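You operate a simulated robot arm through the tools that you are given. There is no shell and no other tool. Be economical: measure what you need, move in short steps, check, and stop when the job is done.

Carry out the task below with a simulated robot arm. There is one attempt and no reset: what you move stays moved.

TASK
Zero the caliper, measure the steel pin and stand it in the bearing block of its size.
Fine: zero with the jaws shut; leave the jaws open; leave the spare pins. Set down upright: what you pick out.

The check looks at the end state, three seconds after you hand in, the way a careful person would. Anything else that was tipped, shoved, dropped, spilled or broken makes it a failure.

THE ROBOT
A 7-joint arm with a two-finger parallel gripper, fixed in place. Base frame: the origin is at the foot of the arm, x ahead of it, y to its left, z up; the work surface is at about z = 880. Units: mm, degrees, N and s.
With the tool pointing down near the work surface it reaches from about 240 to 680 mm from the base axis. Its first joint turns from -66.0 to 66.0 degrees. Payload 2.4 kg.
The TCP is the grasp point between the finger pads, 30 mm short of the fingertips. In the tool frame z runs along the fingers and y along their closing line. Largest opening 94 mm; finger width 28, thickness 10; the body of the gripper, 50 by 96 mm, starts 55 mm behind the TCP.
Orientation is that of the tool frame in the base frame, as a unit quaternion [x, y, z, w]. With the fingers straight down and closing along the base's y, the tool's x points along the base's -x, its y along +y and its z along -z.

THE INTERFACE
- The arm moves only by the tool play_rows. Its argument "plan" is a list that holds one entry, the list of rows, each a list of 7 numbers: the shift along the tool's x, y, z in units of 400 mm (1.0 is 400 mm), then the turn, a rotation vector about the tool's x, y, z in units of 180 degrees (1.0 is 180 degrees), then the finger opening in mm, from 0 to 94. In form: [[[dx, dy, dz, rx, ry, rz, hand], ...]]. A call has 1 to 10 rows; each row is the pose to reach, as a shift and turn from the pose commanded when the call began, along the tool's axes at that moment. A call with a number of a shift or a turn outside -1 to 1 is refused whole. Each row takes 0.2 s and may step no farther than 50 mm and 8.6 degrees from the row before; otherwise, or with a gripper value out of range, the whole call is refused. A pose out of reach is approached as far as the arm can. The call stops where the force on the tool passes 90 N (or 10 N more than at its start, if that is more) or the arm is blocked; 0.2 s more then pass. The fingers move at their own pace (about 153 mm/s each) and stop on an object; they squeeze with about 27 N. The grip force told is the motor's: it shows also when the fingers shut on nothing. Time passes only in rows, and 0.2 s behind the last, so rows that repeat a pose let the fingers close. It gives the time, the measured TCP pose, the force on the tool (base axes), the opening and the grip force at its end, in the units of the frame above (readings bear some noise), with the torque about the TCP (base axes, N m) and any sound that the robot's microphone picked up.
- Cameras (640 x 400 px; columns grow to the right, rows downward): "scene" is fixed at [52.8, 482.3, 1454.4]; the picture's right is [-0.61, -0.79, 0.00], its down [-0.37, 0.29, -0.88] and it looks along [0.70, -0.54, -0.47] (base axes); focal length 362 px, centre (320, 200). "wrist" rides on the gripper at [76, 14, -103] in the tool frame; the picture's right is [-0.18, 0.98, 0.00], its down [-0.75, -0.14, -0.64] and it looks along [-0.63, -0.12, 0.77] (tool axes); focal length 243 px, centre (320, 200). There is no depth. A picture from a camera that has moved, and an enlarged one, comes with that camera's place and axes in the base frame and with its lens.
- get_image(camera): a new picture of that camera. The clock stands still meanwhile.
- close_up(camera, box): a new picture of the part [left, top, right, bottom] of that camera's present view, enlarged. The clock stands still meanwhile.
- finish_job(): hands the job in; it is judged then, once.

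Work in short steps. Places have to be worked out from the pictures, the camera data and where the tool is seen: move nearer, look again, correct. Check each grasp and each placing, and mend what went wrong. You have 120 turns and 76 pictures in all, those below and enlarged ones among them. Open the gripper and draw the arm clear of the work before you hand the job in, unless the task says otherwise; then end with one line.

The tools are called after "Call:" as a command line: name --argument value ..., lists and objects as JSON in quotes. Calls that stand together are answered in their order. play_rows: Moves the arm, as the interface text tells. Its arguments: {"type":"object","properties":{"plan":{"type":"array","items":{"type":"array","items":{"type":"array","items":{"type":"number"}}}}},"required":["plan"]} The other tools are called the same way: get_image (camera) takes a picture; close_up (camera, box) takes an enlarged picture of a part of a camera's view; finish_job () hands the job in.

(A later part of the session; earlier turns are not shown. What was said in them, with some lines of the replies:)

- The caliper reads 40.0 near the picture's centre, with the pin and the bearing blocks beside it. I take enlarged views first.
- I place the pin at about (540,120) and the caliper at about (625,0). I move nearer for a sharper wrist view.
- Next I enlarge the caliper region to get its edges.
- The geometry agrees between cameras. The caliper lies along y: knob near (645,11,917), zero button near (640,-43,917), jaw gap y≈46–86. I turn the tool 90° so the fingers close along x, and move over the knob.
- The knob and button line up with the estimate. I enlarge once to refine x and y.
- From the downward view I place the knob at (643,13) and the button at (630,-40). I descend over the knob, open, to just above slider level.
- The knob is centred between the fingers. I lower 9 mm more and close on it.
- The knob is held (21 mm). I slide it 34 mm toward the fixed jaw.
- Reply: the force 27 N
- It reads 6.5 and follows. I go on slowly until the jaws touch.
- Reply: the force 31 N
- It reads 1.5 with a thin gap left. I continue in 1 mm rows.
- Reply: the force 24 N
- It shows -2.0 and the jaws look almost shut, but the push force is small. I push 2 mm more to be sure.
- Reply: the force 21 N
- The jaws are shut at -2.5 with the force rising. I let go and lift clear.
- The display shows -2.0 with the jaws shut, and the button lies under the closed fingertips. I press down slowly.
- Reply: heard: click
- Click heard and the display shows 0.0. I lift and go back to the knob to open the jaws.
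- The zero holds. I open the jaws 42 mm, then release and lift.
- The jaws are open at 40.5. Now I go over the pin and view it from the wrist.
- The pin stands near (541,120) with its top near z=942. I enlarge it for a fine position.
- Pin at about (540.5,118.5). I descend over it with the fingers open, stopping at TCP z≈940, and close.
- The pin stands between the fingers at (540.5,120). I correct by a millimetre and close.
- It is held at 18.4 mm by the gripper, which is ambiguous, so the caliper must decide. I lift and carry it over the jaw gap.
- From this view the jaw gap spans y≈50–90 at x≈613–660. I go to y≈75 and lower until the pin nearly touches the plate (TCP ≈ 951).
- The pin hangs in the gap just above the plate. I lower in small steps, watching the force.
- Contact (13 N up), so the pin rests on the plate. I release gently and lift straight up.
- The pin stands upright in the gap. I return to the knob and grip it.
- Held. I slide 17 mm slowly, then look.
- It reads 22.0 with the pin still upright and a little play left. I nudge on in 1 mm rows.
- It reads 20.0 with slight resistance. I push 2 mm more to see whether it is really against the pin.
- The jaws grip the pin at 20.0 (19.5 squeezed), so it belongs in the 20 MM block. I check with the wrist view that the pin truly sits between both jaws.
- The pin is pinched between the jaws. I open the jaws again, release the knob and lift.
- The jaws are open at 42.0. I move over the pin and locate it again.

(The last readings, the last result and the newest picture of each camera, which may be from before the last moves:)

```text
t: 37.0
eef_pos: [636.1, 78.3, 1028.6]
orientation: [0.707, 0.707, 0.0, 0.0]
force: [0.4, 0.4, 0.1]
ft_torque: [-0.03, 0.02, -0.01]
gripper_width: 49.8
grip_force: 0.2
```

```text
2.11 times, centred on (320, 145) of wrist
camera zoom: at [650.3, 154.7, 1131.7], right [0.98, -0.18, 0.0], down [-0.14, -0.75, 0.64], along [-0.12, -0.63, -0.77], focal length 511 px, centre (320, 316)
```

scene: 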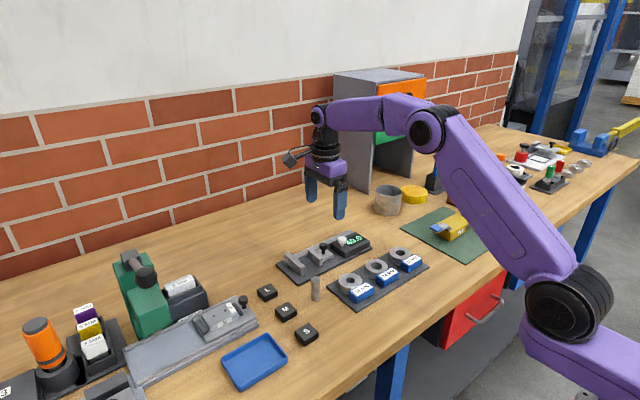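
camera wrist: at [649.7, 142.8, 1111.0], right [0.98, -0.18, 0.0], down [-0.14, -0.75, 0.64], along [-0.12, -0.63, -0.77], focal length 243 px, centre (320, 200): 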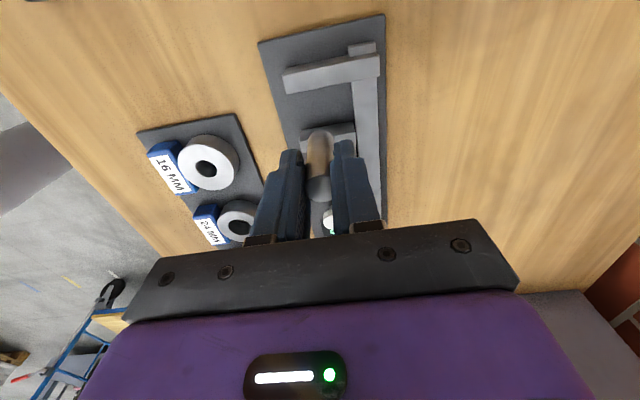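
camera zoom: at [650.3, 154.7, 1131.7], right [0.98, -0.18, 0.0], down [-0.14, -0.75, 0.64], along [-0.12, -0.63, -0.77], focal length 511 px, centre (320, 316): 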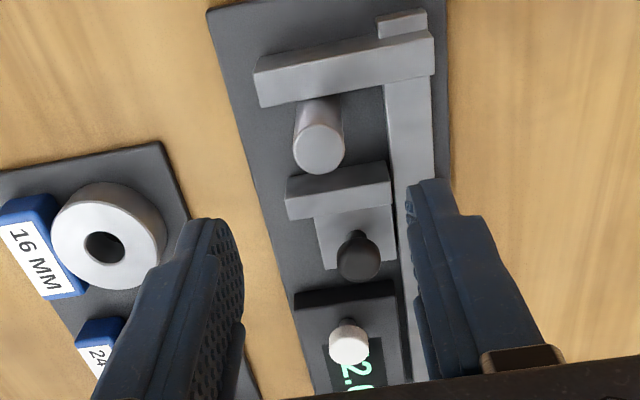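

The pin is now at about (636.5,82.5). I descend to TCP z≈951, so the tips stay above the jaws, and close on it.

Call:
play_rows --plan '[[[0.0105, 0, 0.07, 0, 0, 0, 50], [0.0105, 0, 0.14, 0, 0, 0, 50], [0.0105, 0, 0.18, 0, 0, 0, 50], [0.0105, 0, 0.193, 0, 0, 0, 50], [0.0105, 0, 0.193, 0, 0, 0, 50], [0.0105, 0, 0.193, 0, 0, 0, 25], [0.0105, 0, 0.193, 0, 0, 0, 8], [0.0105, 0, 0.193, 0, 0, 0, 8]]]'

Call:
get_image --camera "wrist"

```text
t: 38.8
eef_pos: [637.0, 82.9, 951.1]
orientation: [0.707, 0.707, 0.0, 0.0]
force: [-0.5, 0.3, -0.3]
ft_torque: [0.02, -0.02, -0.02]
gripper_width: 18.7
grip_force: 26.9
```

```text
35 pictures are left
camera wrist: at [650.9, 158.6, 1053.3], right [0.98, -0.18, 0.0], down [-0.14, -0.75, 0.64], along [-0.12, -0.63, -0.77], focal length 243 px, centre (320, 200)
```

wrist: 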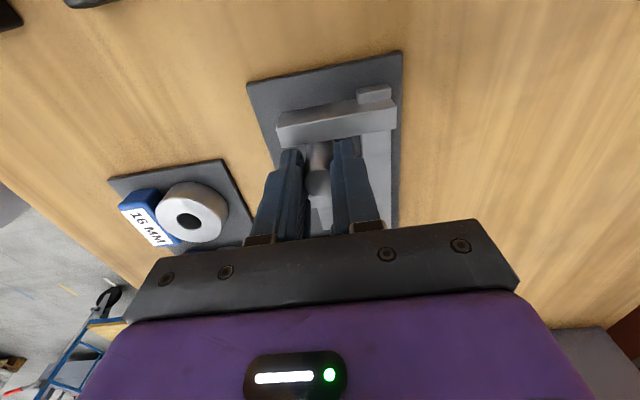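

Held at 18.7. I lift it clear and carry it toward the 20 MM block, near (512,-128).

Call:
play_rows --plan '[[[0, 0, -0.04, 0, 0, 0, 8], [0, 0, -0.12, 0, 0, 0, 8], [0, 0, -0.2, 0, 0, 0, 8], [-0.09, -0.052, -0.2, 0, 0, 0, 8], [-0.18, -0.104, -0.2, 0, 0, 0, 8], [-0.27, -0.156, -0.2, 0, 0, 0, 8], [-0.36, -0.208, -0.2, 0, 0, 0, 8], [-0.45, -0.26, -0.2, 0, 0, 0, 8], [-0.527, -0.31, -0.2, 0, 0, 0, 8], [-0.527, -0.31, -0.2, 0, 0, 0, 8]]]'

Call:
get_image --camera "wrist"

Call:
close_up --camera "scene" --box '[330, 170, 460, 310]'

```text
t: 41.0
eef_pos: [512.2, -130.1, 1031.4]
orientation: [0.708, 0.707, 0.0, 0.0]
force: [-0.4, 0.1, -1.2]
ft_torque: [-0.01, 0.01, 0.0]
gripper_width: 18.7
grip_force: 27.0
```

```text
34 pictures are left
camera wrist: at [527.7, -53.5, 1133.3], right [0.98, -0.18, 0.0], down [-0.14, -0.75, 0.64], along [-0.12, -0.63, -0.77], focal length 243 px, centre (320, 200)
```

wrist: 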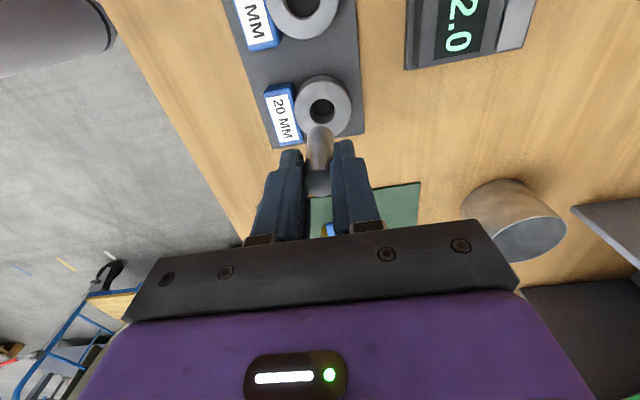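

```text
2.86 times, centred on (395, 240) of scene
camera zoom: at [52.9, 482.3, 1454.4], right [-0.61, -0.79, 0.0], down [-0.37, 0.29, -0.88], along [0.7, -0.54, -0.47], focal length 1033 px, centre (106, 86)
```

zoom: 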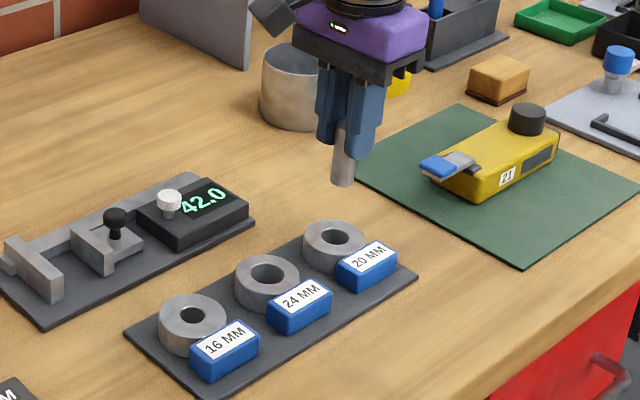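

The 20 MM ring is visible just ahead (+y) of the pin. I enlarge for the hole centre.

Call:
close_up --camera "wrist" --box '[260, 60, 380, 210]'

```text
2.67 times, centred on (320, 135) of wrist
camera zoom: at [527.7, -53.5, 1133.3], right [0.98, -0.18, 0.0], down [-0.14, -0.75, 0.64], along [-0.12, -0.63, -0.77], focal length 647 px, centre (320, 373)
```

zoom: 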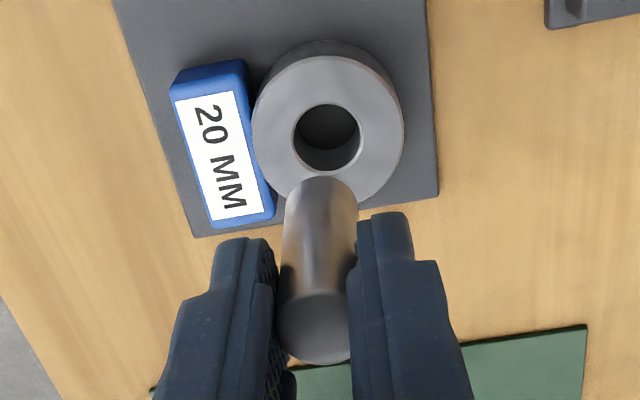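

The hole appears about 1 mm +x and 1–2 mm −y of the pin. I lower to about 10 mm above the ring and compare again.

Call:
play_rows --plan '[[[-0.004, 0.003, 0.05, 0, 0, 0, 8], [-0.004, 0.003, 0.1, 0, 0, 0, 8], [-0.004, 0.003, 0.12, 0, 0, 0, 8], [-0.004, 0.003, 0.12, 0, 0, 0, 8]]]'

Call:
close_up --camera "wrist" --box '[260, 90, 380, 240]'

Call:
close_up --camera "scene" --box '[375, 200, 435, 280]'

```text
t: 42.0
eef_pos: [514.6, -130.2, 982.1]
orientation: [0.707, 0.707, 0.0, 0.0]
force: [0.3, 0.4, -0.7]
ft_torque: [0.01, 0.0, 0.02]
gripper_width: 18.7
grip_force: 26.9
```

```text
2.67 times, centred on (320, 165) of wrist
camera zoom: at [529.2, -54.1, 1084.7], right [0.98, -0.18, 0.0], down [-0.14, -0.75, 0.64], along [-0.12, -0.63, -0.77], focal length 647 px, centre (320, 293)
```

zoom: 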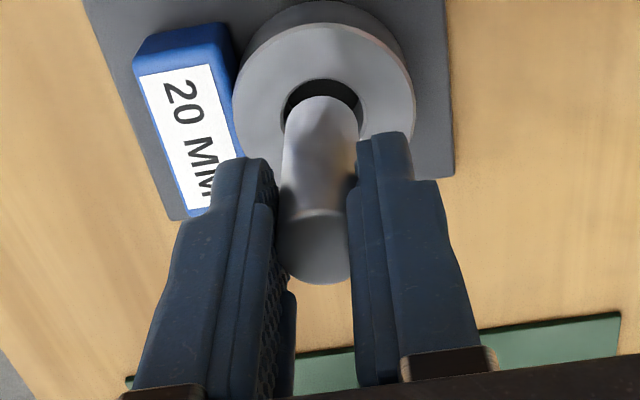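

```text
5.00 times, centred on (405, 240) of scene
camera zoom: at [52.8, 482.3, 1454.4], right [-0.61, -0.79, 0.0], down [-0.37, 0.29, -0.88], along [0.7, -0.54, -0.47], focal length 1807 px, centre (-105, 0)
```

zoom: 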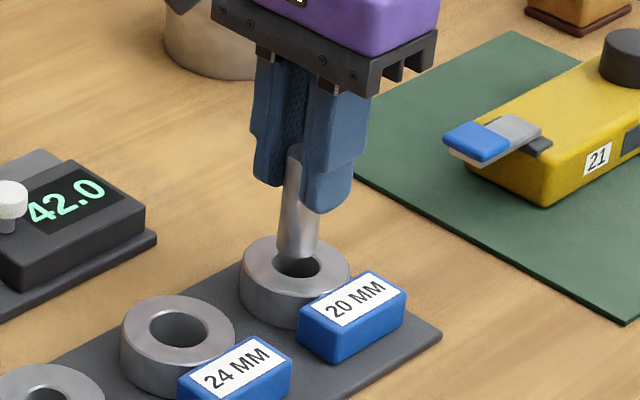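

Both views agree: the hole lies +0.5 mm in x, −1.4 mm in y and 12 mm below the pin's end. I shift and lower slowly.

Call:
play_rows --plan '[[[-0.0035, 0.00125, 0, 0, 0, 0, 8], [-0.0035, 0.00125, 0.012, 0, 0, 0, 8], [-0.0035, 0.00125, 0.024, 0, 0, 0, 8], [-0.0035, 0.00125, 0.03, 0, 0, 0, 8], [-0.0035, 0.00125, 0.035, 0, 0, 0, 8], [-0.0035, 0.00125, 0.035, 0, 0, 0, 8]]]'

Call:
close_up --camera "wrist" --box '[260, 90, 380, 240]'

Call:
close_up --camera "scene" --box '[375, 200, 435, 280]'

```text
t: 43.4
eef_pos: [514.8, -131.5, 968.5]
orientation: [0.708, 0.707, 0.0, 0.001]
force: [1.2, 0.6, -0.5]
ft_torque: [0.02, 0.01, 0.01]
gripper_width: 18.4
grip_force: 26.8
```

```text
2.67 times, centred on (320, 165) of wrist
camera zoom: at [528.8, -55.0, 1071.0], right [0.98, -0.18, 0.0], down [-0.14, -0.75, 0.64], along [-0.12, -0.63, -0.77], focal length 647 px, centre (320, 293)
```

zoom: 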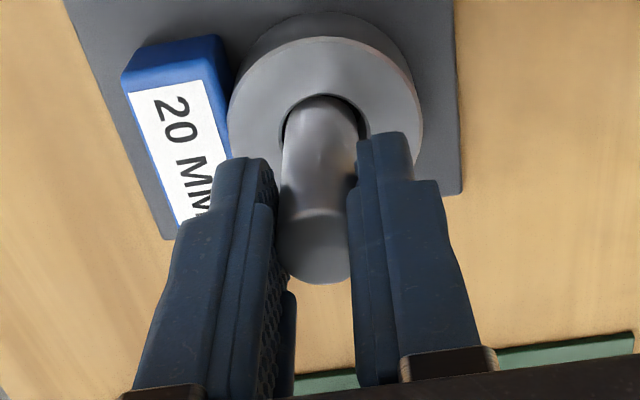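

```text
5.00 times, centred on (405, 240) of scene
camera zoom: at [52.8, 482.3, 1454.4], right [-0.61, -0.79, 0.0], down [-0.37, 0.29, -0.88], along [0.7, -0.54, -0.47], focal length 1807 px, centre (-105, 0)
```

zoom: 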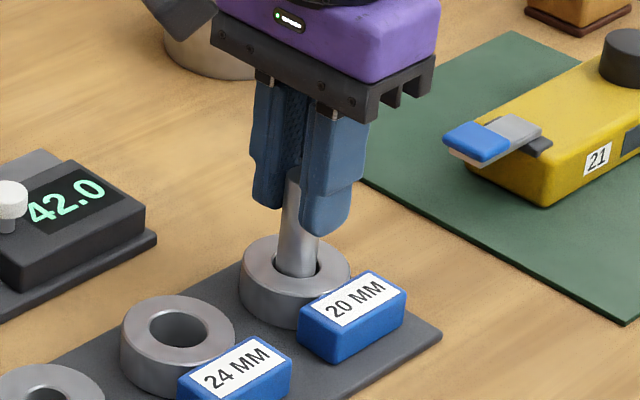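

The end is at or just inside the hole with no force. The wrist view shows more room on the +x side, so I shift 0.8 mm that way and go 5 mm lower.

Call:
play_rows --plan '[[[0, 0.002, 0, 0, 0, 0, 8], [0, 0.002, 0.005, 0, 0, 0, 8], [0, 0.002, 0.009, 0, 0, 0, 8], [0, 0.002, 0.013, 0, 0, 0, 8], [0, 0.002, 0.013, 0, 0, 0, 8]]]'

Call:
close_up --camera "scene" --box '[375, 200, 435, 280]'

Call:
close_up --camera "wrist" --box '[260, 90, 380, 240]'

```text
t: 44.6
eef_pos: [515.2, -131.3, 963.2]
orientation: [0.708, 0.707, 0.0, 0.001]
force: [-0.5, -0.6, -1.3]
ft_torque: [-0.03, 0.0, -0.04]
gripper_width: 18.5
grip_force: 27.5
```

```text
5.00 times, centred on (405, 240) of scene
camera zoom: at [52.8, 482.3, 1454.4], right [-0.61, -0.79, 0.0], down [-0.37, 0.29, -0.88], along [0.7, -0.54, -0.47], focal length 1807 px, centre (-105, 0)
```

zoom: 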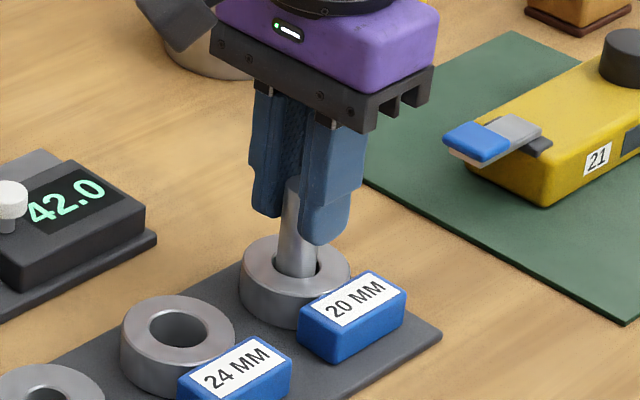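

```text
2.67 times, centred on (320, 165) of wrist
camera zoom: at [528.9, -55.2, 1065.6], right [0.98, -0.18, 0.0], down [-0.14, -0.75, 0.64], along [-0.12, -0.63, -0.77], focal length 647 px, centre (320, 293)
```

zoom: 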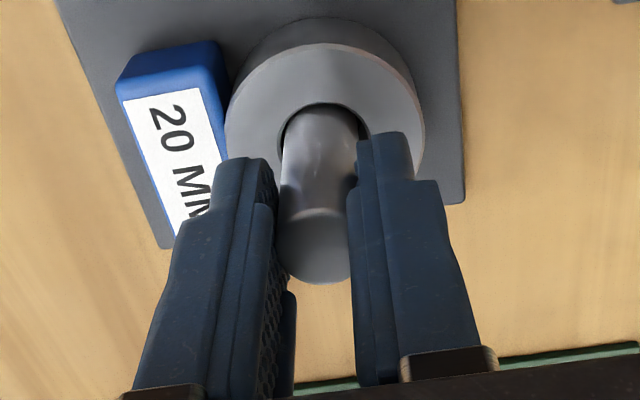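

The pin has entered the ring without force. I continue down to near the seat.

Call:
play_rows --plan '[[[0, 0, 0.008, 0, 0, 0, 8], [0, 0, 0.016, 0, 0, 0, 8], [0, 0, 0.024, 0, 0, 0, 8], [0, 0, 0.029, 0, 0, 0, 8], [0, 0, 0.029, 0, 0, 0, 8]]]'

```text
t: 45.8
eef_pos: [514.9, -132.1, 952.1]
orientation: [0.706, 0.708, 0.0, -0.001]
force: [0.6, -0.3, -1.5]
ft_torque: [0.02, -0.01, -0.01]
gripper_width: 18.4
grip_force: 26.9
```

Call:
play_rows --plan '[[[0, 0, 0.0025, 0, 0, 0, 8], [0, 0, 0.005, 0, 0, 0, 8], [0, 0, 0.0075, 0, 0, 0, 8], [0, 0, 0.0075, 0, 0, 0, 8]]]'

```text
t: 46.8
eef_pos: [515.3, -130.6, 949.9]
orientation: [0.707, 0.707, 0.0, 0.0]
force: [-0.2, -0.5, -1.1]
ft_torque: [-0.02, 0.02, -0.04]
gripper_width: 18.7
grip_force: 27.1
```

Still no contact. Two more millimetres.

Call:
play_rows --plan '[[[0, 0, 0.0025, 0, 0, 0, 8], [0, 0, 0.005, 0, 0, 0, 8], [0, 0, 0.005, 0, 0, 0, 8]]]'

Call:
close_up --camera "scene" --box '[375, 200, 435, 280]'

```text
t: 47.6
eef_pos: [514.6, -132.2, 948.3]
orientation: [0.707, 0.707, 0.001, 0.0]
force: [-7.2, 1.1, 20.0]
ft_torque: [0.01, 0.46, -0.02]
gripper_width: 18.7
grip_force: 26.5
```

```text
5.00 times, centred on (405, 240) of scene
camera zoom: at [52.3, 482.4, 1454.4], right [-0.61, -0.79, 0.0], down [-0.37, 0.29, -0.88], along [0.7, -0.54, -0.47], focal length 1807 px, centre (-105, 0)
```

zoom: 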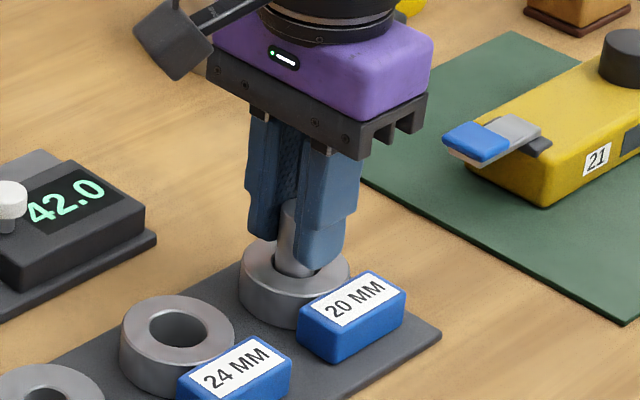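

The pin is seated (20 N upward). I release it and lift straight up.

Call:
play_rows --plan '[[[0, 0, -0.003, 0, 0, 0, 18], [0, 0, -0.003, 0, 0, 0, 35], [0, 0, -0.003, 0, 0, 0, 50], [0, 0, -0.05, 0, 0, 0, 50], [0, 0, -0.15, 0, 0, 0, 50], [0, 0, -0.25, 0, 0, 0, 50], [0, 0, -0.35, 0, 0, 0, 50], [0, 0, -0.4, 0, 0, 0, 60]]]'

Call:
get_image --camera "scene"

Call:
close_up --camera "scene" --box '[270, 195, 435, 310]'

```text
t: 49.4
eef_pos: [514.5, -130.1, 1107.5]
orientation: [0.707, 0.707, 0.0, 0.0]
force: [-0.4, 0.8, 0.7]
ft_torque: [-0.02, 0.0, -0.01]
gripper_width: 60.2
grip_force: 0.0
```

```text
24 pictures are left
```

scene: 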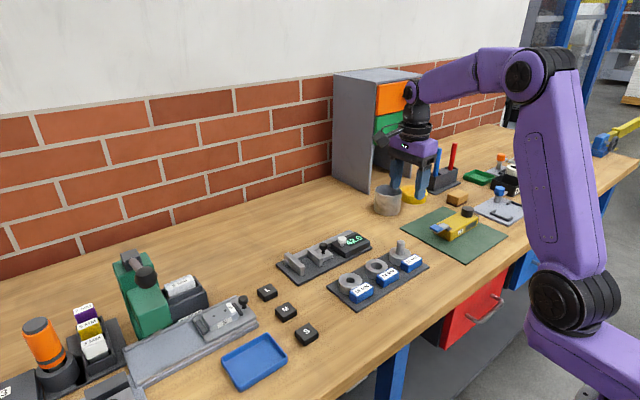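

```text
3.48 times, centred on (352, 252) of scene
camera zoom: at [52.8, 482.3, 1454.4], right [-0.61, -0.79, 0.0], down [-0.37, 0.29, -0.88], along [0.7, -0.54, -0.47], focal length 1257 px, centre (207, 17)
```

zoom: 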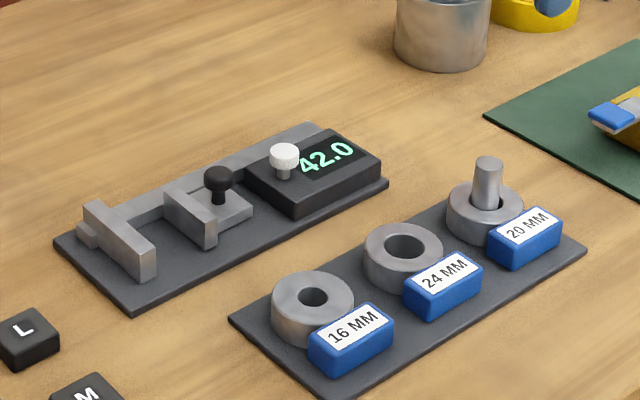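

The pin stands upright in the 20 MM ring, the caliper is zeroed with its jaws open, and the arm is clear. I hand in.

Call:
finish_job

```text
The job is handed in.
```

I zeroed the caliper with the jaws shut, measured the pin at 20.0 mm, stood it upright in the 20 MM block, left the jaws open at 42.0 mm, and did not touch the spare pins.
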